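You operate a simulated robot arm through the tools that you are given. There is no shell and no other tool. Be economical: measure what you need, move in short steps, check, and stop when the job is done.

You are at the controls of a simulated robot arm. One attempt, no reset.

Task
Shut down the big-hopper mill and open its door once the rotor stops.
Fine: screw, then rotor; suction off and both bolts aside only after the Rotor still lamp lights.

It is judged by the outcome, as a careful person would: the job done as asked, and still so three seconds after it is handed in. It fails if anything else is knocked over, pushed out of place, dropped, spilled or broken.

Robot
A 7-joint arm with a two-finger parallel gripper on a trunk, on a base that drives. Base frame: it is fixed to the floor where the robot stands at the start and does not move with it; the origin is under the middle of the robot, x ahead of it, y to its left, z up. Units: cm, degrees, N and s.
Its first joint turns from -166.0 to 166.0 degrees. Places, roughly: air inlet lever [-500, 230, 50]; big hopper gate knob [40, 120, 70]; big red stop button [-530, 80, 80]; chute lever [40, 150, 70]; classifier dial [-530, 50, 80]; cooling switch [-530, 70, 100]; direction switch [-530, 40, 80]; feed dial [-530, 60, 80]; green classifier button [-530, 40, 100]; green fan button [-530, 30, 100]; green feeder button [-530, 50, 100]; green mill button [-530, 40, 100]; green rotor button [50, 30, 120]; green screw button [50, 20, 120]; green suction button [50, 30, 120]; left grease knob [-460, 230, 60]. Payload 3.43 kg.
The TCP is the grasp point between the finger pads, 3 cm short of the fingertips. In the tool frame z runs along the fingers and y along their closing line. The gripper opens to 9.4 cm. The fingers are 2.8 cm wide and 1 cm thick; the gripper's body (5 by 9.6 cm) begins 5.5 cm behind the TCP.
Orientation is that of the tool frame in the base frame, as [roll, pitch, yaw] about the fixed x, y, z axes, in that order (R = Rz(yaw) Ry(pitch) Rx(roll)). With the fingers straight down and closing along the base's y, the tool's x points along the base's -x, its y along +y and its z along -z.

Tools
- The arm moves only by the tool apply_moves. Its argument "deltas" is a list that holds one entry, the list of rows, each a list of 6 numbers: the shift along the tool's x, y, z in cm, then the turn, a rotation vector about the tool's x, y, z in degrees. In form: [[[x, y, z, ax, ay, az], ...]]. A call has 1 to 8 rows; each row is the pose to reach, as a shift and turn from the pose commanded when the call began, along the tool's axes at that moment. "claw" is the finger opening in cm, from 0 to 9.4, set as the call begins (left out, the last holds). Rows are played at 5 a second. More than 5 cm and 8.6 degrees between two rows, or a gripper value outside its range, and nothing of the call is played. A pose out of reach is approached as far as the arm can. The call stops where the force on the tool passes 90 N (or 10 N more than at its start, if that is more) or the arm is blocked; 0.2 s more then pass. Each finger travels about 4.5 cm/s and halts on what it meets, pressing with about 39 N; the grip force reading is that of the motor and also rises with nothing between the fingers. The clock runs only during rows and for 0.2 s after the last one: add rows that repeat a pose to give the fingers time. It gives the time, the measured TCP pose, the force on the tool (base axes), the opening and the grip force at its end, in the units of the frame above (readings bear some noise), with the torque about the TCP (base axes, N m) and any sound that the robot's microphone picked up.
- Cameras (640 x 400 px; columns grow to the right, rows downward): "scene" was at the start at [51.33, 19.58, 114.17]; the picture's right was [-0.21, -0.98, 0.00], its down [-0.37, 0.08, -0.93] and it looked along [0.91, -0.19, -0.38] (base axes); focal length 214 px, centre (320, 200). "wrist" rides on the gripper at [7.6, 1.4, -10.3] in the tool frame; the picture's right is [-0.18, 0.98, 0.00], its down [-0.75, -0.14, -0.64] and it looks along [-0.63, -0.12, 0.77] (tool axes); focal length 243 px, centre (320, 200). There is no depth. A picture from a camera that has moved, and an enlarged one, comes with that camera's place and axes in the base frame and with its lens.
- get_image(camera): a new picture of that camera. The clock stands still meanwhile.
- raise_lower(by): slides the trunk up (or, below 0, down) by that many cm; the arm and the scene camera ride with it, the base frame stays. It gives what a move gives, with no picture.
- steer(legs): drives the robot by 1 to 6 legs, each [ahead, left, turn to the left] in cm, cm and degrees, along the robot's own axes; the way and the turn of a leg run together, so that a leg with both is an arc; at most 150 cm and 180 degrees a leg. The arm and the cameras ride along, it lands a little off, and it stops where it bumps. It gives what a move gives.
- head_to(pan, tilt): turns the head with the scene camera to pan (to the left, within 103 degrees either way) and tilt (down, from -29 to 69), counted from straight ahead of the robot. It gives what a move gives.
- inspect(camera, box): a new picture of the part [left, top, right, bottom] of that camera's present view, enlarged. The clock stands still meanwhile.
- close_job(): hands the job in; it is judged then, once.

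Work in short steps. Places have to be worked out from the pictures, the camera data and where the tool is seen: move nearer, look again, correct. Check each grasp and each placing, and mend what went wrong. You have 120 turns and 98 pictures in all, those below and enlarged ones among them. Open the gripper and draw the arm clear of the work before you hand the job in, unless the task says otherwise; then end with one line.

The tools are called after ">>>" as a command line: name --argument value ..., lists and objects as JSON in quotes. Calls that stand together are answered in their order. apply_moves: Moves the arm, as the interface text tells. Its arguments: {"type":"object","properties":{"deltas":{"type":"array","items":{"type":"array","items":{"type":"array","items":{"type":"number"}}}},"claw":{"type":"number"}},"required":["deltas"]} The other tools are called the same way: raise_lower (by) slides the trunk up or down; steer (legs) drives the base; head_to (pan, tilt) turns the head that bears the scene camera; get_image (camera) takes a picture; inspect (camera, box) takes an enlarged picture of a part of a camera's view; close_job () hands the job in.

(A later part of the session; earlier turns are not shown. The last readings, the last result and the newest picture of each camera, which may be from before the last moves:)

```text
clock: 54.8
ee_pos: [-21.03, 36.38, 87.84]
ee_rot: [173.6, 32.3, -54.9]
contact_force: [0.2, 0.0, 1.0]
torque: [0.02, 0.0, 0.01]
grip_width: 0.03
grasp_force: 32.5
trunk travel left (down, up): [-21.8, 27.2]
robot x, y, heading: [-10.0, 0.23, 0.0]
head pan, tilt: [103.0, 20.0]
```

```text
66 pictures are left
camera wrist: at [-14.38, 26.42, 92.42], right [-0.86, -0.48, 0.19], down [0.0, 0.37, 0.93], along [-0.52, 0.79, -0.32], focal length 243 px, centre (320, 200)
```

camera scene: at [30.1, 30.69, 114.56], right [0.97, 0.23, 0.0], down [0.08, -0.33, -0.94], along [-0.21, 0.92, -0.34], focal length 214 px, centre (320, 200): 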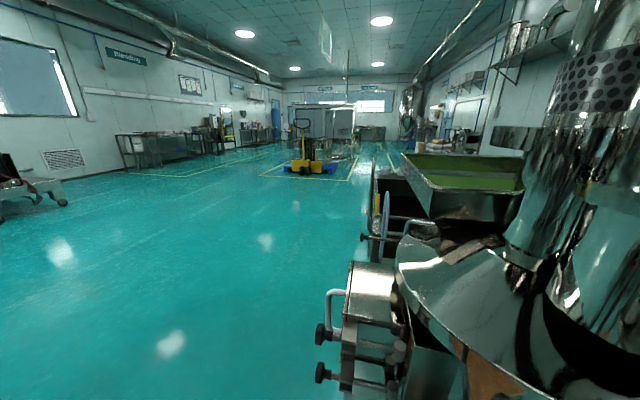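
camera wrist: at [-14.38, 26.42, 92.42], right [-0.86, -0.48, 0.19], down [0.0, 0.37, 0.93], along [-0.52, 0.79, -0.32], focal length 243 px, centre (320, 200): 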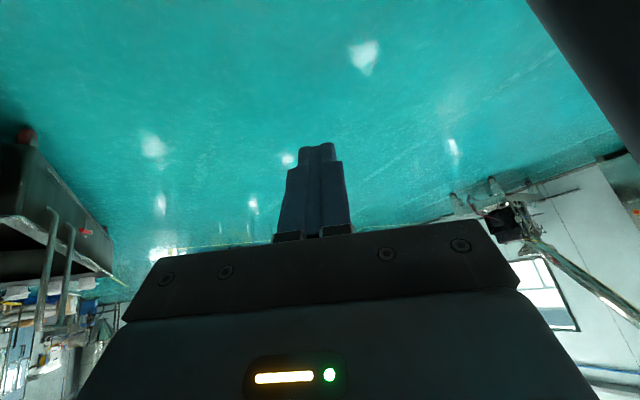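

Confirmed: the hand sits between the left posts, with the arm folded inside the frame. I withdraw the hand inward toward the shoulder axis (tool down), so it can pass inside the post to the front.

>>> apply_moves --deltas '[[[3.3, -0.5, -1, -0.6, 3.2, 0], [6.6, -1.1, -1.9, -1.3, 6.4, 0], [9.9, -1.6, -2.9, -1.9, 9.6, 0], [13.2, -2.1, -3.8, -2.5, 12.8, 0], [16.5, -2.6, -4.8, -3.2, 16, 0], [19.8, -3.2, -5.8, -3.8, 19.2, 0], [23, -3.7, -6.7, -4.4, 22.4, 0]]]'

>>> get_image --camera "wrist"

```text
clock: 56.4
ee_pos: [-12.16, 20.5, 78.91]
ee_rot: [162.8, 26.3, -52.3]
contact_force: [-19.7, -17.1, -10.1]
torque: [1.13, -0.76, -0.86]
grip_width: 0.01
grasp_force: 33.2
out of reach, approached as far as the arm can: row 1, 2, 3, 4, 5, 6, 7
trunk travel left (down, up): [-21.8, 27.2]
robot x, y, heading: [-10.12, 0.19, 0.1]
head pan, tilt: [103.0, 20.0]
stopped in row 7: the force on the tool passed its limit at 275 N (the readings are from after the stop); the commanded pose is now the measured one
```

```text
65 pictures are left
camera wrist: at [-3.91, 12.6, 84.59], right [-0.76, -0.55, 0.34], down [0.0, 0.53, 0.85], along [-0.64, 0.65, -0.41], focal length 243 px, centre (320, 200)
```

wrist: 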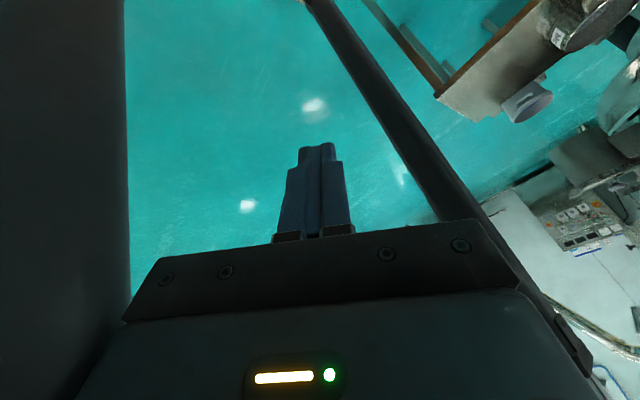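

The hand is now inside the frame, touching the front-left post on its side. I back it off away from that post, further inward.

>>> apply_moves --deltas '[[[1.3, 1.3, 0.7, 0, 0, 0], [2.6, 2.5, 1.4, 0, 0, 0], [3.9, 3.8, 2.2, 0, 0, 0], [5.1, 5.1, 2.9, 0, 0, 0], [6.4, 6.3, 3.6, 0, 0, 0], [7.7, 7.6, 4.3, 0, 0, 0]]]'

>>> get_image --camera "wrist"

>>> head_to --pan -103 --tilt 25

>>> get_image --camera "scene"

```text
clock: 57.8
ee_pos: [-15.16, 10.78, 73.9]
ee_rot: [162.6, 26.4, -52.6]
contact_force: [-0.1, 0.1, -0.1]
torque: [-0.03, -0.02, -0.02]
grip_width: 0.01
grasp_force: 32.9
trunk travel left (down, up): [-21.8, 27.2]
robot x, y, heading: [-9.86, 0.34, 0.2]
head pan, tilt: [103.0, 20.0]
```

```text
64 pictures are left
camera wrist: at [-6.94, 2.75, 79.71], right [-0.77, -0.54, 0.34], down [0.0, 0.53, 0.85], along [-0.64, 0.65, -0.41], focal length 243 px, centre (320, 200)
```

wrist: 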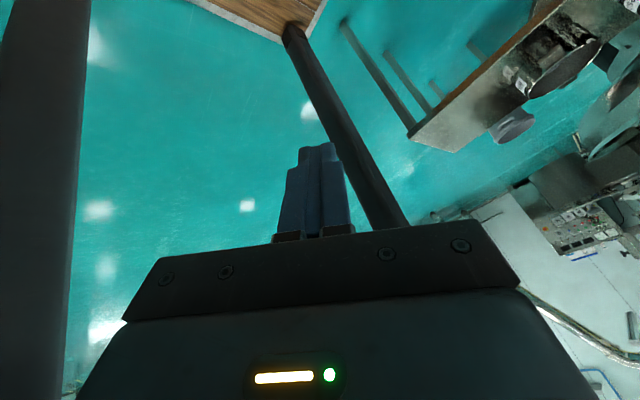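

```text
clock: 60.8
ee_pos: [-15.23, 10.71, 73.88]
ee_rot: [162.9, 26.4, -52.5]
contact_force: [0.2, 0.0, -0.5]
torque: [-0.02, -0.03, 0.01]
grip_width: 0.0
grasp_force: 33.0
trunk travel left (down, up): [-21.8, 27.2]
robot x, y, heading: [-9.83, 0.22, -0.1]
head pan, tilt: [-103.0, 25.0]
```

```text
63 pictures are left
camera scene: at [30.4, 12.68, 113.7], right [-0.97, 0.22, 0.0], down [0.09, 0.41, -0.91], along [-0.2, -0.88, -0.42], focal length 214 px, centre (320, 200)
```

scene: 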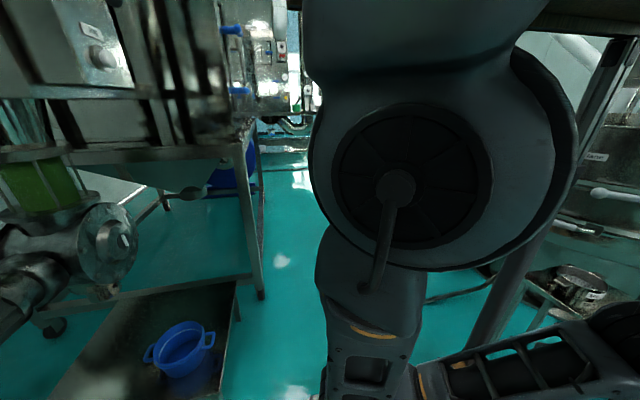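

Excellent: now the upper arm hangs straight down and the forearm points backward, all tracking. I fold it closer to the shoulder axis before swinging it around inside the post.

>>> apply_moves --deltas '[[[0.8, -0.8, -3, 0, 0, 0], [1.7, -1.6, -6, 0, 0, 0], [2.5, -2.4, -9.1, 0, 0, 0], [3.3, -3.2, -12.1, 0, 0, 0], [4.2, -4, -15.2, 0, 0, 0], [5, -4.8, -18.2, 0, 0, 0]]]'

>>> get_image --camera "scene"

>>> get_image --camera "wrist"

```text
clock: 62.2
ee_pos: [-12.96, 11.34, 76.75]
ee_rot: [162.8, 26.3, -52.4]
contact_force: [-0.7, 0.0, 0.2]
torque: [0.0, -0.03, 0.01]
grip_width: 0.01
grasp_force: 32.7
out of reach, approached as far as the arm can: row 2, 3, 4, 5, 6
trunk travel left (down, up): [-21.8, 27.2]
robot x, y, heading: [-9.77, 0.31, -0.0]
head pan, tilt: [-103.0, 25.0]
```

```text
62 pictures are left
camera scene: at [30.39, 12.69, 113.7], right [-0.97, 0.22, 0.0], down [0.09, 0.41, -0.91], along [-0.2, -0.88, -0.42], focal length 214 px, centre (320, 200)
```

scene: 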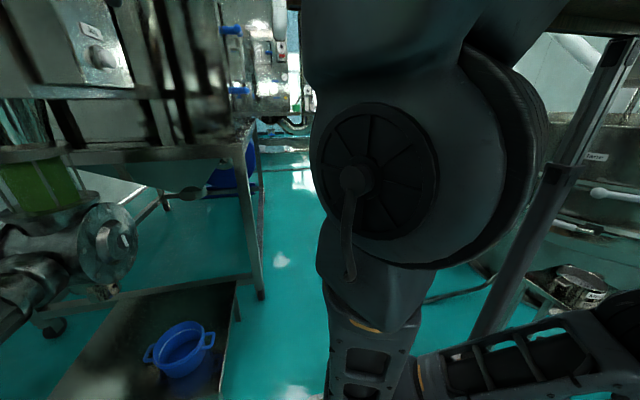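

```text
61 pictures are left
camera wrist: at [-4.77, 3.28, 82.59], right [-0.77, -0.54, 0.34], down [0.0, 0.53, 0.85], along [-0.64, 0.65, -0.41], focal length 243 px, centre (320, 200)
```

wrist: 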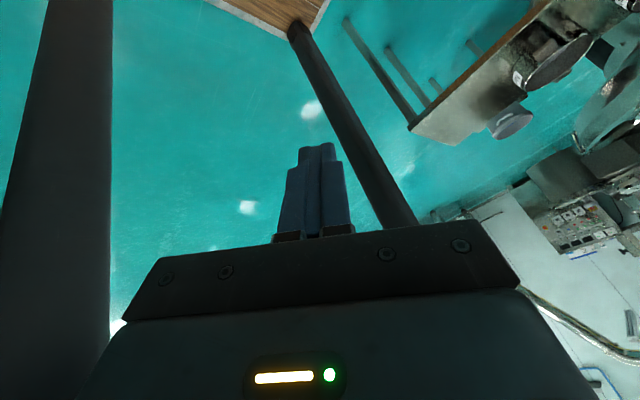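

That fold is beyond the elbow's limit (the commanded pose stays ahead at ~z 86). A lower wrist keeps the arm compact horizontally, so I command the same spot but about 21 cm lower.

>>> apply_moves --deltas '[[[1.4, -1.2, 3, 0, 0, 0], [2.8, -2.3, 6, 0, 0, 0], [4.3, -3.5, 9, 0, 0, 0], [5.7, -4.6, 12, 0, 0, 0], [7.1, -5.8, 15, 0, 0, 0], [8.5, -6.9, 18, 0, 0, 0]]]'

```text
clock: 63.6
ee_pos: [-12.39, 12.53, 55.84]
ee_rot: [162.9, 26.3, -52.6]
contact_force: [0.2, -0.5, 0.1]
torque: [0.01, -0.03, -0.02]
grip_width: 0.0
grasp_force: 32.8
trunk travel left (down, up): [-21.8, 27.2]
robot x, y, heading: [-9.79, -0.03, -0.0]
head pan, tilt: [-103.0, 25.0]
```

Tracked, z 56 (commands restart from the measured pose). Now move forward toward the shoulder axis at this lower height.

>>> apply_moves --deltas '[[[1.7, -1.2, -2.4, 0, 0, 0], [3.4, -2.4, -4.9, 0, 0, 0], [5.2, -3.7, -7.3, 0, 0, 0], [6.9, -4.9, -9.8, 0, 0, 0]]]'

>>> get_image --camera "wrist"

>>> get_image --camera "scene"

```text
clock: 64.6
ee_pos: [-0.53, 9.51, 60.05]
ee_rot: [162.8, 26.4, -52.6]
contact_force: [0.0, -0.8, 0.1]
torque: [0.0, 0.02, -0.04]
grip_width: 0.01
grasp_force: 32.9
trunk travel left (down, up): [-21.8, 27.2]
robot x, y, heading: [-9.64, 0.04, 0.0]
head pan, tilt: [-103.0, 25.0]
```

```text
60 pictures are left
camera wrist: at [7.75, 1.41, 65.71], right [-0.77, -0.54, 0.34], down [0.0, 0.53, 0.85], along [-0.64, 0.65, -0.41], focal length 243 px, centre (320, 200)
```

wrist: 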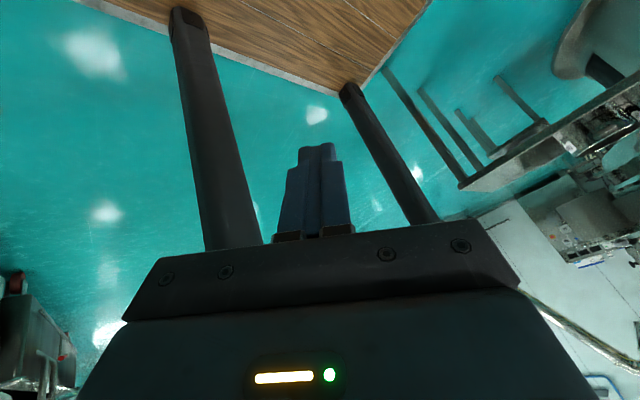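

```text
59 pictures are left
camera scene: at [30.39, 12.69, 113.7], right [-0.97, 0.22, 0.0], down [0.09, 0.41, -0.91], along [-0.2, -0.88, -0.42], focal length 214 px, centre (320, 200)
```

scene: 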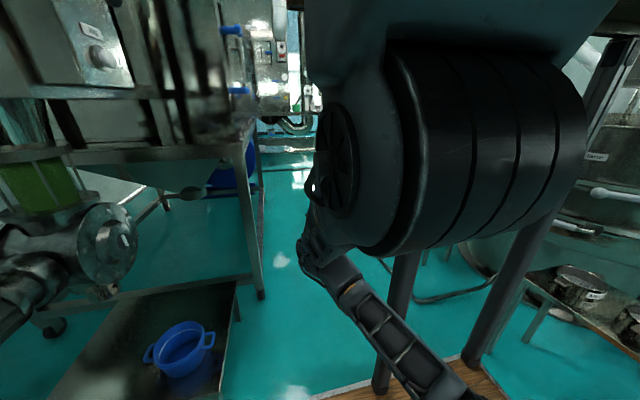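

Nicely compact in front of the rear posts. I now make the tool vertical while shifting forward 8 cm.

>>> apply_moves --deltas '[[[1.1, -1.35, -1, 4, 6.7, 0], [2.2, -2.7, -2, 8, 13.4, 0], [3.3, -4.05, -3, 12, 20, 0], [4.4, -5.4, -4, 16, 26.7, 0]]]'

```text
clock: 65.6
ee_pos: [7.65, 9.28, 59.97]
ee_rot: [-179.8, -0.1, -48.6]
contact_force: [-0.2, -0.3, 0.2]
torque: [-0.01, 0.0, -0.03]
grip_width: 0.0
grasp_force: 32.4
trunk travel left (down, up): [-21.8, 27.2]
robot x, y, heading: [-10.14, 0.16, 0.1]
head pan, tilt: [-103.0, 25.0]
```

Tool vertical and compact at rel (17.6, 9). The little table with the jars is close ahead (edge x≈37, z≈76), so I back up 12 cm before bringing the arm to the front beneath the head.

>>> steer --legs '[[-12, 0, 0]]'

>>> apply_moves --deltas '[[[1, -3, 0, 0, 0, 7], [2, -6, 0, 0, 0, 14], [4.5, -8.5, 0, 0, 0, 21], [7.5, -11, 0, 0, 0, 28], [10.5, -13, 0, 0, 0, 35], [13.5, -15.5, 0, 0, 0, 42], [16.5, -18, 0, 0, 0, 49], [19, -20, 0, 0, 0, 56]]]'

>>> get_image --camera "scene"

```text
clock: 66.8
ee_pos: [-4.67, 9.26, 59.99]
ee_rot: [180.0, 0.0, -48.5]
contact_force: [-0.2, -0.3, -0.1]
torque: [0.05, -0.01, -0.02]
grip_width: 0.01
grasp_force: 32.9
trunk travel left (down, up): [-21.8, 27.2]
robot x, y, heading: [-21.85, 0.34, 0.0]
head pan, tilt: [-103.0, 25.0]
```

```text
clock: 68.6
ee_pos: [23.15, 8.21, 60.03]
ee_rot: [179.9, 0.1, -104.8]
contact_force: [1.0, 0.0, 0.3]
torque: [-0.02, -0.04, 0.0]
grip_width: 0.0
grasp_force: 33.1
trunk travel left (down, up): [-21.8, 27.2]
robot x, y, heading: [-21.96, 0.35, 0.3]
head pan, tilt: [-103.0, 25.0]
```

```text
58 pictures are left
camera scene: at [18.34, 12.66, 113.67], right [-0.97, 0.22, 0.0], down [0.1, 0.41, -0.91], along [-0.2, -0.88, -0.42], focal length 214 px, centre (320, 200)
```

scene: 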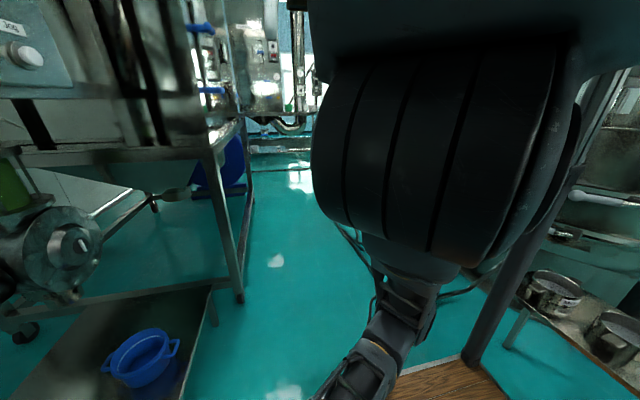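

The arm is now properly in front, tracking well. I raise the trunk 25 cm and drive left 26 cm so the arm (right of the head) faces the buttons.

>>> raise_lower --by 25

>>> steer --legs '[[0, 26, 0]]'

>>> head_to --pan -20 --tilt 35

>>> get_image --camera "scene"

```text
clock: 71.2
ee_pos: [23.03, 8.21, 84.93]
ee_rot: [179.9, 0.1, -104.4]
contact_force: [0.2, -0.6, -0.1]
torque: [0.02, 0.02, 0.0]
grip_width: 0.02
grasp_force: 32.8
trunk travel left (down, up): [-46.8, 2.2]
robot x, y, heading: [-21.7, 0.09, -0.1]
head pan, tilt: [-103.0, 25.0]
```

```text
clock: 73.0
ee_pos: [23.05, 34.45, 84.99]
ee_rot: [179.9, 0.0, -104.5]
contact_force: [0.0, 0.2, -0.6]
torque: [0.03, 0.03, -0.01]
grip_width: 0.02
grasp_force: 33.1
trunk travel left (down, up): [-46.8, 2.2]
robot x, y, heading: [-21.8, 26.81, 0.5]
head pan, tilt: [-103.0, 25.0]
```

```text
clock: 74.6
ee_pos: [22.9, 34.56, 84.93]
ee_rot: [-180.0, 0.1, -104.5]
contact_force: [0.5, -1.2, -0.3]
torque: [0.02, -0.01, -0.02]
grip_width: 0.0
grasp_force: 33.1
trunk travel left (down, up): [-46.8, 2.2]
robot x, y, heading: [-22.07, 26.29, -0.1]
head pan, tilt: [-20.0, 35.0]
```

```text
57 pictures are left
camera scene: at [28.67, 44.89, 137.12], right [-0.34, -0.94, 0.0], down [-0.54, 0.2, -0.82], along [0.77, -0.28, -0.57], focal length 214 px, centre (320, 200)
```

scene: 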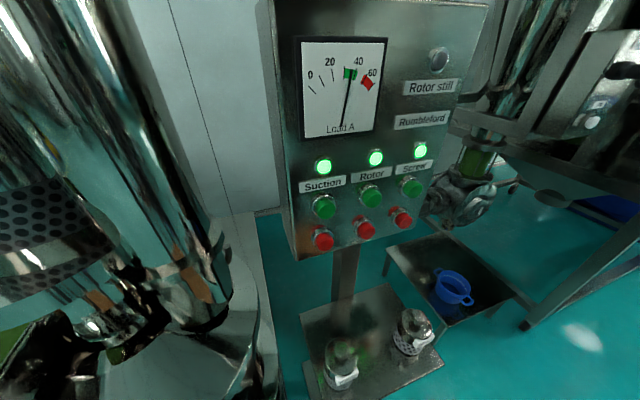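

The button fixes agree: reds at about (54, 18.2/26.5/35, 109.7). I raise and turn the tool to horizontal, staging well before the panel.

>>> apply_moves --deltas '[[[0.7, -1.2, -3, 8.2, -2.1, 0], [1.45, -2.4, -6, 16.5, -4.25, 0], [2.2, -3.6, -9, 24.7, -6.4, 0], [2.9, -4.9, -12, 33, -8.5, 0], [3.6, -6.1, -15, 41.2, -10.6, 0], [4.35, -7.3, -18, 49.5, -12.7, 0], [5.1, -8.5, -21, 57.7, -14.9, 0], [5.8, -9.7, -24, 66, -17, 0]]]'

>>> get_image --camera "scene"

```text
clock: 76.2
ee_pos: [35.23, 34.62, 98.69]
ee_rot: [-116.8, 18.8, -92.1]
contact_force: [0.1, -0.3, 0.3]
torque: [0.03, -0.03, 0.04]
grip_width: 0.0
grasp_force: 33.0
out of reach, approached as far as the arm can: row 2, 3, 4, 5, 6, 7
trunk travel left (down, up): [-46.8, 2.2]
robot x, y, heading: [-22.18, 26.28, -0.1]
head pan, tilt: [-20.0, 35.0]
stopped in row 7: the arm was blocked; the commanded pose is now the measured one
```

```text
56 pictures are left
camera scene: at [28.67, 44.9, 137.12], right [-0.34, -0.94, 0.0], down [-0.54, 0.2, -0.82], along [0.77, -0.28, -0.57], focal length 214 px, centre (320, 200)
```

scene: 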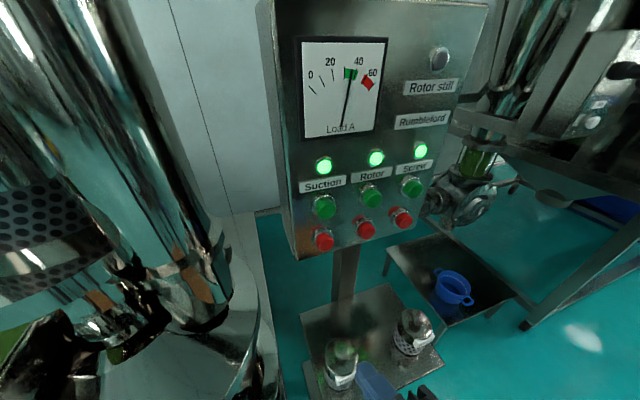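

Tool now points forward, 25° down, with fingertips at about z 97 above the jars. I go up 12 cm first, then right and slightly forward to stand before the red Screw button.

>>> apply_moves --deltas '[[[-1, -2.5, -1.3, 0, 0, 0], [-2, -5, -2.6, 0, 0, 0], [-2.9, -7.6, -3.8, 0, 0, 0], [-3.9, -10.1, -5.1, 0, 0, 0], [-0.1, -11.8, -4.7, 0, 0, 0], [3.6, -13.4, -4.2, 0, 0, 0], [7.4, -15, -3.8, 0, 0, 0], [11.1, -16.7, -3.3, 0, 0, 0]]]'

>>> get_image --camera "scene"

```text
clock: 78.2
ee_pos: [45.3, 18.61, 107.54]
ee_rot: [-111.8, 25.2, -89.7]
contact_force: [0.3, -0.3, -1.0]
torque: [0.0, -0.03, 0.0]
grip_width: 0.02
grasp_force: 33.1
out of reach, approached as far as the arm can: row 1, 2, 3, 4, 5, 6, 7, 8
trunk travel left (down, up): [-46.8, 2.2]
robot x, y, heading: [-21.85, 26.02, 0.1]
head pan, tilt: [-20.0, 35.0]
stopped in row 8: the arm was blocked; the commanded pose is now the measured one
```

```text
55 pictures are left
camera scene: at [28.66, 44.95, 137.12], right [-0.34, -0.94, 0.0], down [-0.54, 0.2, -0.82], along [0.77, -0.28, -0.57], focal length 214 px, centre (320, 200)
```

scene: 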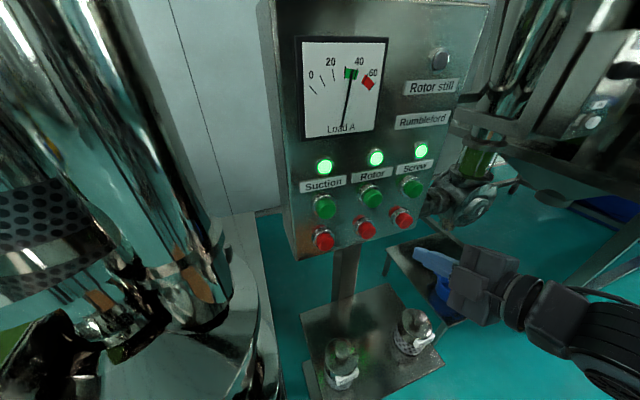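

Fingertips now about (48.1, 19.1, 106.5), just below and before the Screw stop (54, 18.2, 109.7). I correct up 3 cm, right 1 and forward 2.

>>> apply_moves --deltas '[[[-0.2, -1.3, 0.2, 0, 0, 0], [-0.4, -2.5, 0.4, 0, 0, 0], [-0.54, -3.8, 0.63, 0, 0, 0], [-0.54, -3.8, 0.63, 0, 0, 0]]]'

>>> inspect --camera "scene" --box '[300, 130, 540, 280]'

```text
clock: 79.2
ee_pos: [47.54, 17.43, 110.36]
ee_rot: [-111.7, 25.2, -89.7]
contact_force: [-0.6, 0.0, -0.5]
torque: [0.02, -0.01, 0.0]
grip_width: 0.0
grasp_force: 32.6
out of reach, approached as far as the arm can: row 2, 3, 4
trunk travel left (down, up): [-46.8, 2.2]
robot x, y, heading: [-22.03, 26.68, -0.1]
head pan, tilt: [-20.0, 35.0]
```

```text
2.67 times, centred on (420, 205) of scene
camera zoom: at [28.66, 44.95, 137.12], right [-0.34, -0.94, 0.0], down [-0.54, 0.2, -0.82], along [0.77, -0.28, -0.57], focal length 572 px, centre (53, 187)
```

zoom: 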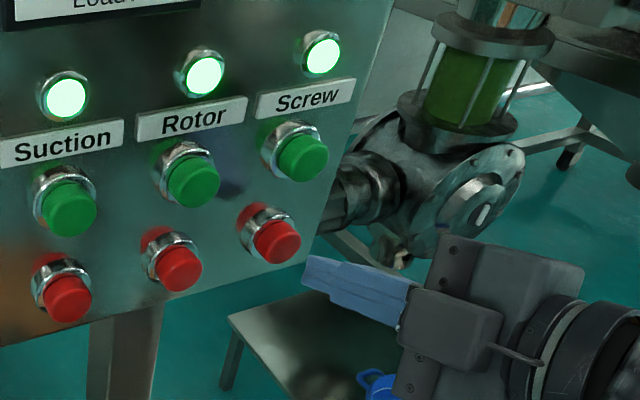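

Fingertips line up with the Screw stop, about 3 cm short of it. I push forward 4 cm slowly.

>>> apply_moves --deltas '[[[-0.24, -0.8, 1.84, 0, 0, 0], [-0.3, -1.0, 2.3, 0, 0, 0], [-0.36, -1.2, 2.76, 0, 0, 0], [-0.42, -1.4, 3.2, 0, 0, 0], [-0.47, -1.58, 3.68, 0, 0, 0]]]'

>>> inspect --camera "scene" --box '[260, 20, 500, 270]'

```text
clock: 80.4
ee_pos: [51.29, 17.74, 110.69]
ee_rot: [-112.0, 25.1, -89.9]
contact_force: [-70.9, -9.4, -13.6]
torque: [-0.02, 0.71, -0.31]
grip_width: 0.0
grasp_force: 32.8
trunk travel left (down, up): [-46.8, 2.2]
robot x, y, heading: [-22.07, 26.53, 0.1]
head pan, tilt: [-20.0, 35.0]
heard: click
```

```text
1.60 times, centred on (380, 145) of scene
camera zoom: at [28.39, 44.88, 137.19], right [-0.34, -0.94, 0.0], down [-0.54, 0.2, -0.82], along [0.77, -0.28, -0.57], focal length 343 px, centre (224, 288)
```

zoom: 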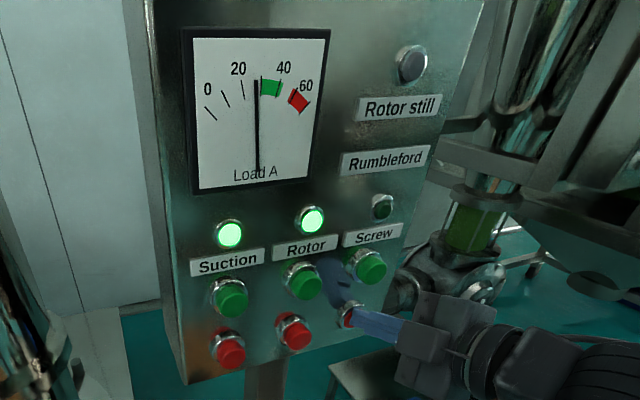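

Click heard, Screw lamp out, load falling. I draw back 4 cm and shift left 8.3 cm to stand before the Rotor stop, letting the mill run empty meanwhile.

>>> apply_moves --deltas '[[[0, 0.75, -1.85, 0, 0, 0], [0, 1.5, -3.7, 0, 0, 0], [-1.9, 2.3, -3.4, 0, 0, 0], [-3.8, 3.15, -3, 0, 0, 0], [-5.6, 4, -2.7, 0, 0, 0], [-7.5, 4.8, -2.35, 0, 0, 0], [-7.5, 4.8, -2.35, 0, 0, 0], [-7.5, 4.8, -2.35, 0, 0, 0]]]'

>>> inspect --camera "scene" --box '[260, 20, 500, 270]'

```text
clock: 82.2
ee_pos: [49.47, 25.67, 108.86]
ee_rot: [-111.8, 25.2, -89.7]
contact_force: [0.3, -0.2, 0.2]
torque: [-0.01, 0.02, -0.02]
grip_width: 0.0
grasp_force: 32.6
out of reach, approached as far as the arm can: row 2, 3, 4, 5, 6, 7, 8
trunk travel left (down, up): [-46.8, 2.2]
robot x, y, heading: [-22.07, 26.37, 0.2]
head pan, tilt: [-20.0, 35.0]
```

```text
1.60 times, centred on (380, 145) of scene
camera zoom: at [28.66, 44.95, 137.12], right [-0.34, -0.94, 0.0], down [-0.54, 0.2, -0.82], along [0.77, -0.28, -0.57], focal length 343 px, centre (224, 288)
```

zoom: 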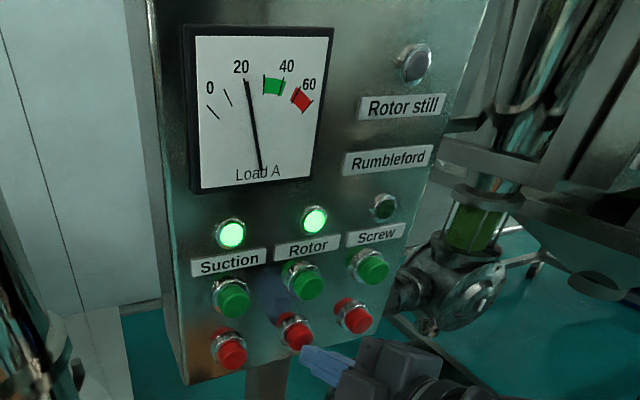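

Load is falling (about 22 A). I wait for it to settle at idle.

>>> apply_moves --deltas '[[[0, 0, 0, 0, 0, 0], [0, 0, 0, 0, 0, 0], [0, 0, 0, 0, 0, 0], [0, 0, 0, 0, 0, 0], [0, 0, 0, 0, 0, 0], [0, 0, 0, 0, 0, 0], [0, 0, 0, 0, 0, 0], [0, 0, 0, 0, 0, 0]]]'

>>> apply_moves --deltas '[[[0, 0, 0, 0, 0, 0], [0, 0, 0, 0, 0, 0], [0, 0, 0, 0, 0, 0], [0, 0, 0, 0, 0, 0], [0, 0, 0, 0, 0, 0], [0, 0, 0, 0, 0, 0], [0, 0, 0, 0, 0, 0], [0, 0, 0, 0, 0, 0]]]'

>>> inspect --camera "scene" --box '[260, 20, 500, 270]'

```text
clock: 84.0
ee_pos: [49.45, 25.67, 108.91]
ee_rot: [-111.8, 25.2, -89.7]
contact_force: [-0.3, -0.4, -0.7]
torque: [0.02, 0.03, 0.01]
grip_width: 0.0
grasp_force: 33.0
trunk travel left (down, up): [-46.8, 2.2]
robot x, y, heading: [-21.56, 26.27, 0.1]
head pan, tilt: [-20.0, 35.0]
```

```text
clock: 85.8
ee_pos: [49.48, 25.77, 108.87]
ee_rot: [-111.8, 25.2, -89.7]
contact_force: [-0.2, 0.3, 0.4]
torque: [0.03, 0.01, 0.01]
grip_width: 0.02
grasp_force: 32.9
trunk travel left (down, up): [-46.8, 2.2]
robot x, y, heading: [-21.79, 26.2, 0.1]
head pan, tilt: [-20.0, 35.0]
```

```text
1.60 times, centred on (380, 145) of scene
camera zoom: at [28.66, 44.95, 137.12], right [-0.34, -0.94, 0.0], down [-0.54, 0.2, -0.82], along [0.77, -0.28, -0.57], focal length 343 px, centre (224, 288)
```

zoom: 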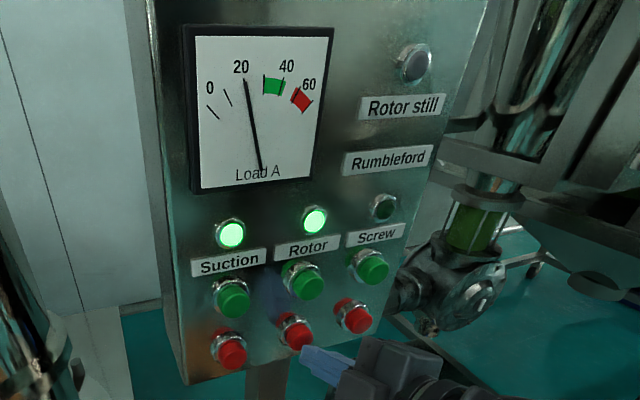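

Load has settled at idle. I raise 1.7 cm to align with the Rotor stop, then push.

>>> apply_moves --deltas '[[[-0.55, -0.5, -0.5, 0, 0, 0], [-1.09, -1.08, -0.97, 0, 0, 0], [-1.09, -1.5, 0, 0, 0, 0], [-1.09, -1.8, 0.7, 0, 0, 0], [-1.09, -2.0, 1.2, 0, 0, 0], [-1.09, -2.1, 1.5, 0, 0, 0]]]'

>>> inspect --camera "scene" --box '[260, 20, 500, 270]'

```text
clock: 87.2
ee_pos: [51.31, 26.1, 110.38]
ee_rot: [-112.5, 25.1, -90.2]
contact_force: [-78.4, -10.9, -38.2]
torque: [-0.09, 1.43, -0.21]
grip_width: 0.02
grasp_force: 33.1
out of reach, approached as far as the arm can: row 1, 2, 3
trunk travel left (down, up): [-46.8, 2.2]
robot x, y, heading: [-21.98, 26.11, 0.1]
head pan, tilt: [-20.0, 35.0]
heard: click
```

```text
1.60 times, centred on (380, 145) of scene
camera zoom: at [28.43, 44.9, 137.17], right [-0.34, -0.94, 0.0], down [-0.54, 0.2, -0.82], along [0.77, -0.28, -0.57], focal length 343 px, centre (224, 288)
```

zoom: 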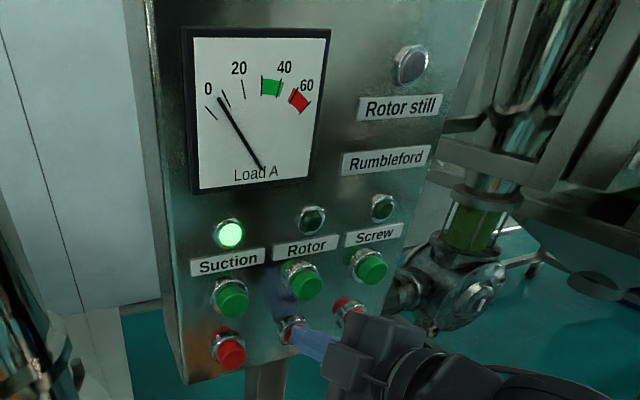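

Click, Rotor lamp out and load dropping. I draw back and shift to stand before the Suction stop, without touching, while the rotor runs down.

>>> apply_moves --deltas '[[[0, 0.6, -1.4, 0, 0, 0], [0, 1.3, -3.2, 0, 0, 0], [-1.9, 2.2, -2.8, 0, 0, 0], [-3.8, 3.1, -2.4, 0, 0, 0], [-5.7, 4, -2, 0, 0, 0], [-7.5, 4.8, -1.6, 0, 0, 0], [-7.5, 4.8, -1.6, 0, 0, 0], [-7.5, 4.8, -1.6, 0, 0, 0]]]'

>>> apply_moves --deltas '[[[0, 0, 0, 0, 0, 0], [0, 0, 0, 0, 0, 0], [0, 0, 0, 0, 0, 0], [0, 0, 0, 0, 0, 0], [0, 0, 0, 0, 0, 0], [0, 0, 0, 0, 0, 0], [0, 0, 0, 0, 0, 0], [0, 0, 0, 0, 0, 0]]]'

>>> apply_moves --deltas '[[[0, 0, 0, 0, 0, 0], [0, 0, 0, 0, 0, 0], [0, 0, 0, 0, 0, 0], [0, 0, 0, 0, 0, 0], [0, 0, 0, 0, 0, 0], [0, 0, 0, 0, 0, 0], [0, 0, 0, 0, 0, 0], [0, 0, 0, 0, 0, 0]]]'

>>> inspect --camera "scene" --box '[260, 20, 500, 270]'

```text
clock: 89.0
ee_pos: [49.6, 34.85, 109.2]
ee_rot: [-111.8, 25.3, -89.7]
contact_force: [-1.5, 0.2, 0.7]
torque: [-0.02, -0.03, 0.01]
grip_width: 0.0
grasp_force: 33.4
out of reach, approached as far as the arm can: row 1, 2, 3, 4, 5, 6, 7, 8
trunk travel left (down, up): [-46.8, 2.2]
robot x, y, heading: [-22.01, 26.36, 0.3]
head pan, tilt: [-20.0, 35.0]
```

```text
clock: 90.8
ee_pos: [49.6, 34.75, 109.01]
ee_rot: [-111.8, 25.3, -89.7]
contact_force: [-0.5, 0.9, 0.3]
torque: [-0.01, 0.01, 0.05]
grip_width: 0.0
grasp_force: 33.2
trunk travel left (down, up): [-46.8, 2.2]
robot x, y, heading: [-21.82, 26.41, 0.1]
head pan, tilt: [-20.0, 35.0]
```

```text
clock: 92.6
ee_pos: [49.61, 34.65, 109.19]
ee_rot: [-111.8, 25.2, -89.7]
contact_force: [0.3, -0.4, 0.6]
torque: [0.0, -0.01, 0.0]
grip_width: 0.01
grasp_force: 32.8
trunk travel left (down, up): [-46.8, 2.2]
robot x, y, heading: [-21.85, 26.27, 0.4]
head pan, tilt: [-20.0, 35.0]
```

```text
1.60 times, centred on (380, 145) of scene
camera zoom: at [28.66, 44.95, 137.12], right [-0.34, -0.94, 0.0], down [-0.54, 0.2, -0.82], along [0.77, -0.28, -0.57], focal length 343 px, centre (224, 288)
```

zoom: 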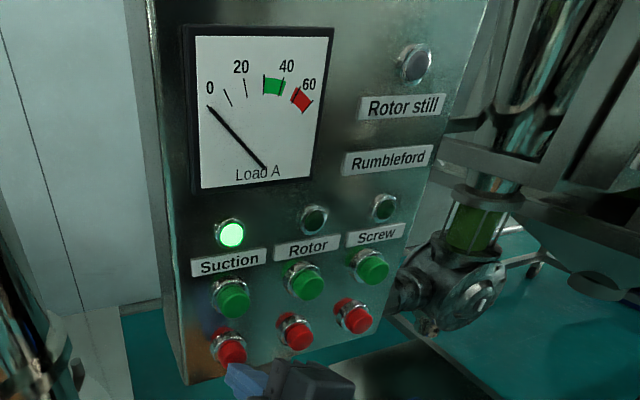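

Load is zero but the lamp is still dark. While waiting I use the head to study the door.

>>> head_to --pan 60 --tilt 50

>>> get_image --camera "scene"

>>> inspect --camera "scene" --box '[120, 60, 360, 210]'

```text
clock: 94.1
ee_pos: [49.48, 34.77, 109.09]
ee_rot: [-111.8, 25.2, -89.7]
contact_force: [0.9, 0.0, 0.4]
torque: [0.05, 0.02, 0.02]
grip_width: 0.01
grasp_force: 32.6
trunk travel left (down, up): [-46.8, 2.2]
robot x, y, heading: [-21.56, 26.3, 0.1]
head pan, tilt: [60.0, 50.0]
```

```text
48 pictures are left
camera scene: at [24.22, 54.62, 134.95], right [0.87, -0.5, 0.0], down [-0.38, -0.66, -0.64], along [0.32, 0.56, -0.77], focal length 214 px, centre (320, 200)
```

scene: 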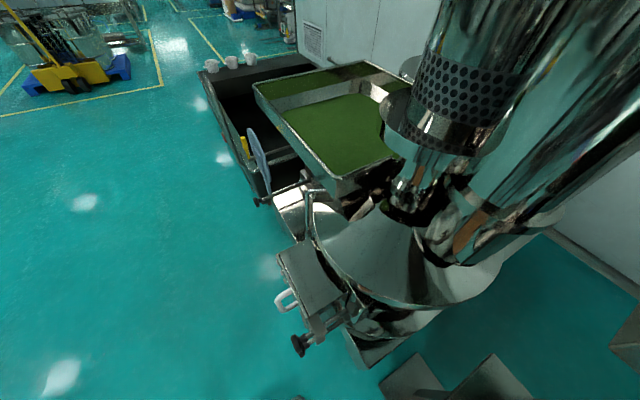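

```text
2.67 times, centred on (240, 135) of scene
camera zoom: at [24.22, 54.62, 134.95], right [0.87, -0.5, 0.0], down [-0.38, -0.66, -0.64], along [0.32, 0.56, -0.77], focal length 572 px, centre (533, 373)
```

zoom: 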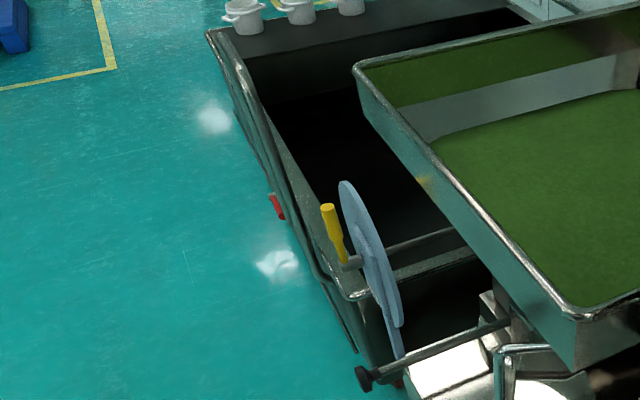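

Now back to check the lamp.

>>> head_to --pan -20 --tilt 35

>>> apply_moves --deltas '[[[0, 0, 0, 0, 0, 0], [0, 0, 0, 0, 0, 0], [0, 0, 0, 0, 0, 0], [0, 0, 0, 0, 0, 0], [0, 0, 0, 0, 0, 0], [0, 0, 0, 0, 0, 0], [0, 0, 0, 0, 0, 0], [0, 0, 0, 0, 0, 0]]]'

>>> apply_moves --deltas '[[[0, 0, 0, 0, 0, 0], [0, 0, 0, 0, 0, 0], [0, 0, 0, 0, 0, 0], [0, 0, 0, 0, 0, 0], [0, 0, 0, 0, 0, 0], [0, 0, 0, 0, 0, 0], [0, 0, 0, 0, 0, 0], [0, 0, 0, 0, 0, 0]]]'

>>> inspect --camera "scene" --box '[260, 20, 500, 270]'

```text
clock: 95.7
ee_pos: [49.53, 34.73, 109.09]
ee_rot: [-111.8, 25.2, -89.8]
contact_force: [-0.5, 0.3, -0.1]
torque: [0.04, 0.0, -0.01]
grip_width: 0.02
grasp_force: 33.1
trunk travel left (down, up): [-46.8, 2.2]
robot x, y, heading: [-21.55, 25.92, -0.1]
head pan, tilt: [-20.0, 35.0]
```

```text
clock: 97.5
ee_pos: [49.51, 34.8, 109.1]
ee_rot: [-111.8, 25.2, -89.7]
contact_force: [-0.3, 0.1, -0.1]
torque: [0.02, 0.04, -0.02]
grip_width: 0.0
grasp_force: 33.2
trunk travel left (down, up): [-46.8, 2.2]
robot x, y, heading: [-21.72, 26.59, 0.1]
head pan, tilt: [-20.0, 35.0]
```

```text
clock: 99.3
ee_pos: [49.58, 34.76, 109.14]
ee_rot: [-111.8, 25.1, -89.8]
contact_force: [0.1, 0.9, 0.4]
torque: [0.01, 0.03, -0.02]
grip_width: 0.0
grasp_force: 33.0
trunk travel left (down, up): [-46.8, 2.2]
robot x, y, heading: [-22.01, 26.48, 0.1]
head pan, tilt: [-20.0, 35.0]
```

```text
1.60 times, centred on (380, 145) of scene
camera zoom: at [28.66, 44.95, 137.12], right [-0.34, -0.94, 0.0], down [-0.54, 0.2, -0.82], along [0.77, -0.28, -0.57], focal length 343 px, centre (224, 288)
```

zoom: 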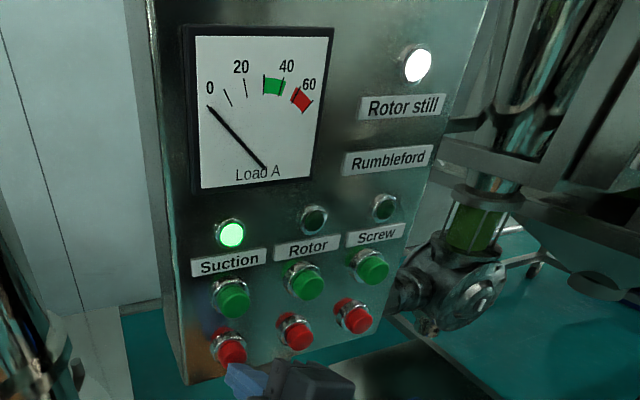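

The Rotor still lamp is lit. I press the Suction stop.

>>> apply_moves --deltas '[[[-0.3, -0.5, -0.6, 0, 0, 0], [-0.6, -1.1, -0.7, 0, 0, 0], [-0.6, -1.4, 0.1, 0, 0, 0], [-0.6, -1.7, 0.8, 0, 0, 0], [-0.6, -1.9, 1.3, 0, 0, 0], [-0.6, -2.0, 1.6, 0, 0, 0]]]'

>>> inspect --camera "scene" --box '[260, 20, 500, 270]'

```text
clock: 100.7
ee_pos: [50.84, 34.88, 110.44]
ee_rot: [-112.7, 25.0, -89.8]
contact_force: [-244.6, -40.6, 15.0]
torque: [0.06, 1.58, -2.08]
grip_width: 0.0
grasp_force: 33.4
out of reach, approached as far as the arm can: row 1, 2, 3
trunk travel left (down, up): [-46.8, 2.2]
robot x, y, heading: [-22.27, 26.17, 0.2]
head pan, tilt: [-20.0, 35.0]
heard: click
stopped in row 6: the force on the tool passed its limit at 94 N (the readings are from after the stop); the commanded pose is now the measured one
```

```text
1.60 times, centred on (380, 145) of scene
camera zoom: at [28.09, 44.89, 137.3], right [-0.34, -0.94, 0.0], down [-0.54, 0.2, -0.82], along [0.77, -0.28, -0.57], focal length 343 px, centre (224, 288)
```

zoom: 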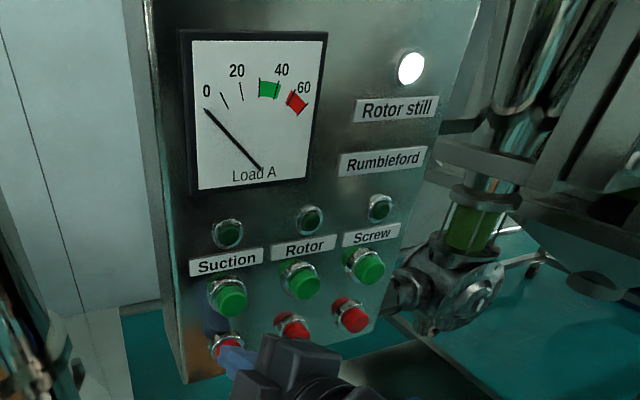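

Suction lamp is out. I draw the hand back and return it toward the stowed downward pose.

>>> apply_moves --deltas '[[[0, 0.7, -1.7, 0, 0, 0], [0, 1.5, -3.7, 0, 0, 0], [0, 2.2, -5.6, 0, 0, 0], [0, 3, -7.4, 0, 0, 0]]]'

>>> head_to --pan 103 --tilt 30

>>> get_image --camera "scene"

```text
clock: 101.7
ee_pos: [47.03, 35.68, 106.81]
ee_rot: [-112.4, 25.1, -89.9]
contact_force: [-0.4, 0.8, 0.1]
torque: [0.03, 0.02, 0.03]
grip_width: 0.0
grasp_force: 33.1
out of reach, approached as far as the arm can: row 1, 2, 3, 4
trunk travel left (down, up): [-46.8, 2.2]
robot x, y, heading: [-21.66, 25.97, 0.1]
head pan, tilt: [-20.0, 35.0]
```

```text
clock: 103.7
ee_pos: [47.13, 35.62, 106.83]
ee_rot: [-112.4, 25.1, -89.9]
contact_force: [-0.1, 0.6, 0.3]
torque: [-0.01, 0.0, -0.02]
grip_width: 0.02
grasp_force: 33.3
trunk travel left (down, up): [-46.8, 2.2]
robot x, y, heading: [-21.46, 26.07, 0.2]
head pan, tilt: [103.0, 30.0]
```

```text
44 pictures are left
camera scene: at [18.25, 56.75, 137.9], right [0.97, 0.23, 0.0], down [0.11, -0.49, -0.87], along [-0.2, 0.84, -0.5], focal length 214 px, centre (320, 200)
```

scene: 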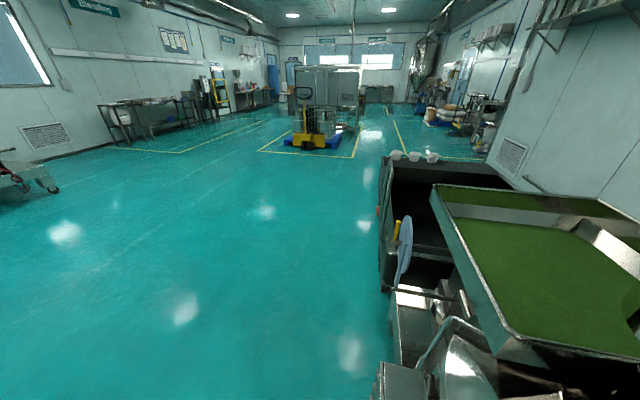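

Floor on the left is clear. I retrace to the earlier intermediate pose above the jars.

>>> apply_moves --deltas '[[[1.1, 2.7, -2.1, 0, 0, 0], [2.2, 5.4, -4.2, 0, 0, 0], [3.2, 8.1, -6.3, 0, 0, 0], [4.3, 10.8, -8.4, 0, 0, 0]]]'

```text
clock: 104.7
ee_pos: [35.31, 34.69, 99.08]
ee_rot: [-112.4, 25.1, -89.7]
contact_force: [-0.1, 0.6, -0.1]
torque: [-0.03, -0.03, -0.02]
grip_width: 0.0
grasp_force: 32.8
out of reach, approached as far as the arm can: row 1, 2
trunk travel left (down, up): [-46.8, 2.2]
robot x, y, heading: [-22.02, 26.28, -0.0]
head pan, tilt: [103.0, 30.0]
```

Now I turn it back down while withdrawing to x≈22.

>>> apply_moves --deltas '[[[0.7, 2, -1, -7.3, 3.2, 1.3], [1.4, 4, -1.9, -14.7, 6.4, 2.6], [2.1, 5.9, -2.9, -22, 9.5, 4], [2.8, 7.9, -3.9, -29.4, 12.7, 5.3], [3.4, 9.9, -4.8, -36.7, 15.9, 6.6], [4.1, 11.9, -5.8, -44, 19, 7.9], [4.8, 13.8, -6.7, -51.4, 22.3, 9.3], [5.5, 15.8, -7.7, -58.7, 25.5, 10.6]]]'

>>> steer --legs '[[-2.5, 0, 0], [0, 14, 0], [-16, 8, 0]]'

```text
clock: 106.5
ee_pos: [22.0, 34.7, 85.91]
ee_rot: [-179.5, 10.4, -113.0]
contact_force: [0.2, 0.4, 0.3]
torque: [0.0, -0.02, 0.0]
grip_width: 0.01
grasp_force: 33.4
out of reach, approached as far as the arm can: row 2, 3, 4, 5, 6
trunk travel left (down, up): [-46.8, 2.2]
robot x, y, heading: [-21.84, 26.44, -0.2]
head pan, tilt: [103.0, 30.0]
```

```text
clock: 109.2
ee_pos: [15.27, 57.15, 86.05]
ee_rot: [-179.3, 10.4, -108.1]
contact_force: [-0.2, 0.3, -0.4]
torque: [-0.02, -0.01, 0.0]
grip_width: 0.0
grasp_force: 33.3
trunk travel left (down, up): [-46.8, 2.2]
robot x, y, heading: [-28.12, 45.49, 4.9]
head pan, tilt: [103.0, 30.0]
stopped in leg 3: the robot was blocked; the commanded pose is now the measured one
```

Blocked again at the rear (bench). I go forward 3 cm, square up and move left; then look at the bench and the door.

>>> steer --legs '[[3, 0, -4.9], [0, 14, 0]]'

>>> get_image --camera "wrist"

>>> head_to --pan -103 --tilt 45

>>> get_image --camera "scene"

```text
clock: 111.0
ee_pos: [19.11, 67.6, 86.01]
ee_rot: [-179.4, 10.2, -112.9]
contact_force: [0.6, 0.2, -0.3]
torque: [-0.01, 0.01, 0.02]
grip_width: 0.0
grasp_force: 32.8
trunk travel left (down, up): [-46.8, 2.2]
robot x, y, heading: [-25.21, 59.15, 0.3]
head pan, tilt: [103.0, 30.0]
```

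```text
43 pictures are left
camera wrist: at [14.04, 59.5, 94.71], right [-0.83, 0.55, 0.02], down [0.37, 0.52, 0.77], along [0.41, 0.65, -0.64], focal length 243 px, centre (320, 200)
```

wrist: 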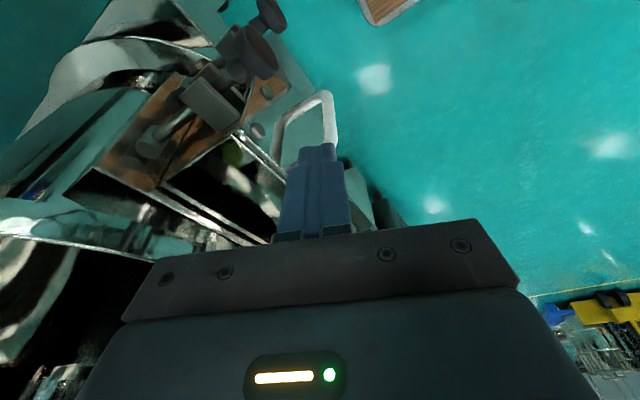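

```text
clock: 114.0
ee_pos: [19.13, 67.57, 86.04]
ee_rot: [-179.3, 10.3, -112.9]
contact_force: [-0.2, -0.2, -0.2]
torque: [0.01, 0.0, -0.02]
grip_width: 0.0
grasp_force: 33.3
trunk travel left (down, up): [-46.8, 2.2]
robot x, y, heading: [-25.07, 59.11, 0.4]
head pan, tilt: [-103.0, 45.0]
```

```text
42 pictures are left
camera scene: at [15.43, 72.89, 135.64], right [-0.98, 0.22, 0.0], down [0.16, 0.69, -0.71], along [-0.16, -0.69, -0.71], focal length 214 px, centre (320, 200)
```

scene: 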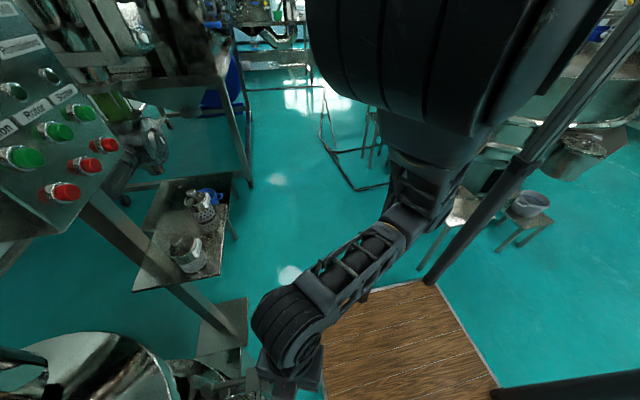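

Door geometry: knobs at about (23, 63, 72.5) and (23, 63, 59), handle near (24, 74, 66). I look closer with the head and an enlarged wrist view to see how the bolts swing.

>>> head_to --pan 10 --tilt 69

>>> get_image --camera "scene"

>>> inspect --camera "wrist" --box '[60, 0, 380, 200]'

```text
clock: 115.9
ee_pos: [19.08, 67.43, 86.03]
ee_rot: [-179.4, 10.3, -112.8]
contact_force: [0.0, 0.5, -0.3]
torque: [0.02, 0.0, -0.01]
grip_width: 0.0
grasp_force: 33.1
trunk travel left (down, up): [-46.8, 2.2]
robot x, y, heading: [-25.16, 59.02, 0.3]
head pan, tilt: [10.0, 68.8]
```

```text
41 pictures are left
camera scene: at [22.74, 81.81, 132.75], right [0.18, -0.98, 0.0], down [-0.92, -0.16, -0.36], along [0.36, 0.06, -0.93], focal length 214 px, centre (320, 200)
```

scene: 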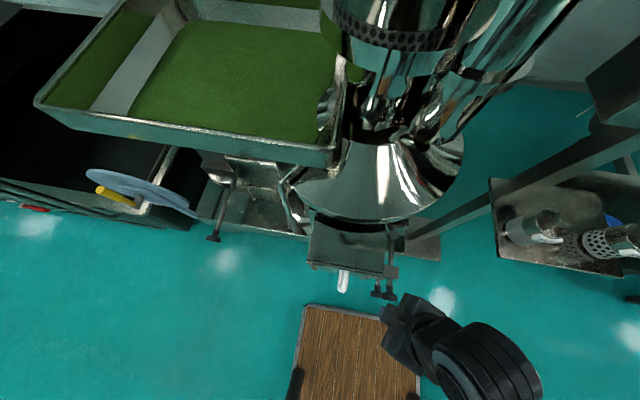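

```text
2.00 times, centred on (220, 100) of wrist
camera zoom: at [14.04, 59.51, 94.71], right [-0.83, 0.55, 0.02], down [0.37, 0.52, 0.77], along [0.41, 0.65, -0.64], focal length 485 px, centre (520, 400)
```

zoom: 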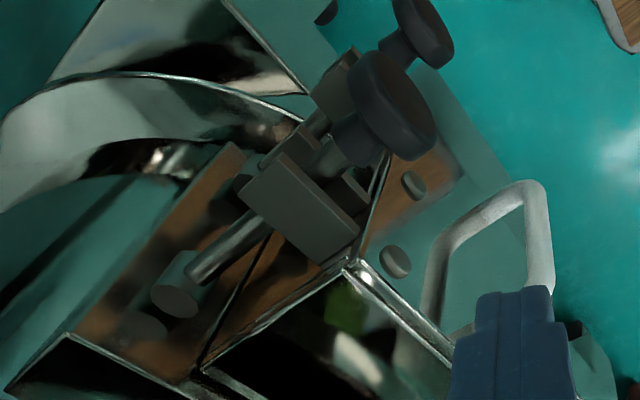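

The bolts are swing bolts on vertical pins at about (36.6, 63), so each knob should swing toward −y out of its slot. I straighten the tool and bring the closed fingers above the gap between the upper knob and the handle.

>>> apply_moves --deltas '[[[0, -0.7, 1.5, 0, 2.6, 0], [-0.1, -1.4, 3, 0, 5.2, 0], [-0.15, -2.0, 4.6, 0, 7.8, 0], [-0.15, -2.2, 6.1, 0, 10.3, 0]]]'

>>> get_image --camera "wrist"

>>> inspect --camera "scene" --box '[280, 200, 480, 320]'

```text
clock: 116.9
ee_pos: [21.61, 67.74, 80.1]
ee_rot: [-179.4, 0.0, -113.0]
contact_force: [-0.1, 1.0, -0.2]
torque: [0.01, -0.01, 0.02]
grip_width: 0.0
grasp_force: 33.5
trunk travel left (down, up): [-46.8, 2.2]
robot x, y, heading: [-24.76, 59.1, 0.1]
head pan, tilt: [10.0, 68.8]
```

```text
39 pictures are left
camera wrist: at [17.22, 61.38, 90.25], right [-0.83, 0.55, -0.01], down [0.42, 0.64, 0.64], along [0.36, 0.53, -0.77], focal length 243 px, centre (320, 200)
```

wrist: 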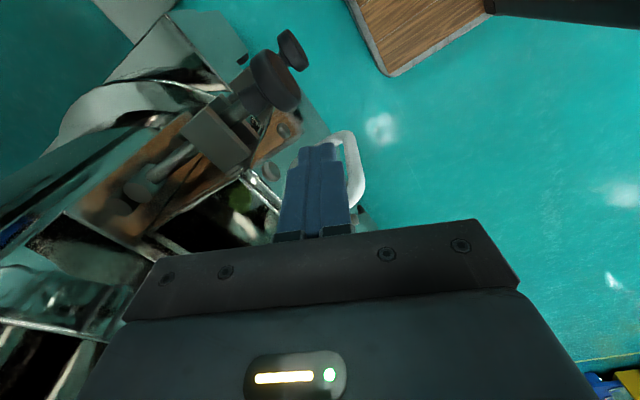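

```text
3.20 times, centred on (380, 260) of scene
camera zoom: at [22.73, 81.8, 132.76], right [0.18, -0.98, 0.0], down [-0.92, -0.16, -0.36], along [0.36, 0.06, -0.93], focal length 686 px, centre (128, 8)
```

zoom: 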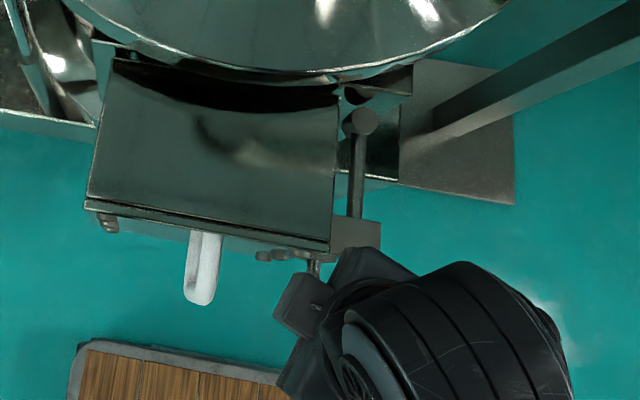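

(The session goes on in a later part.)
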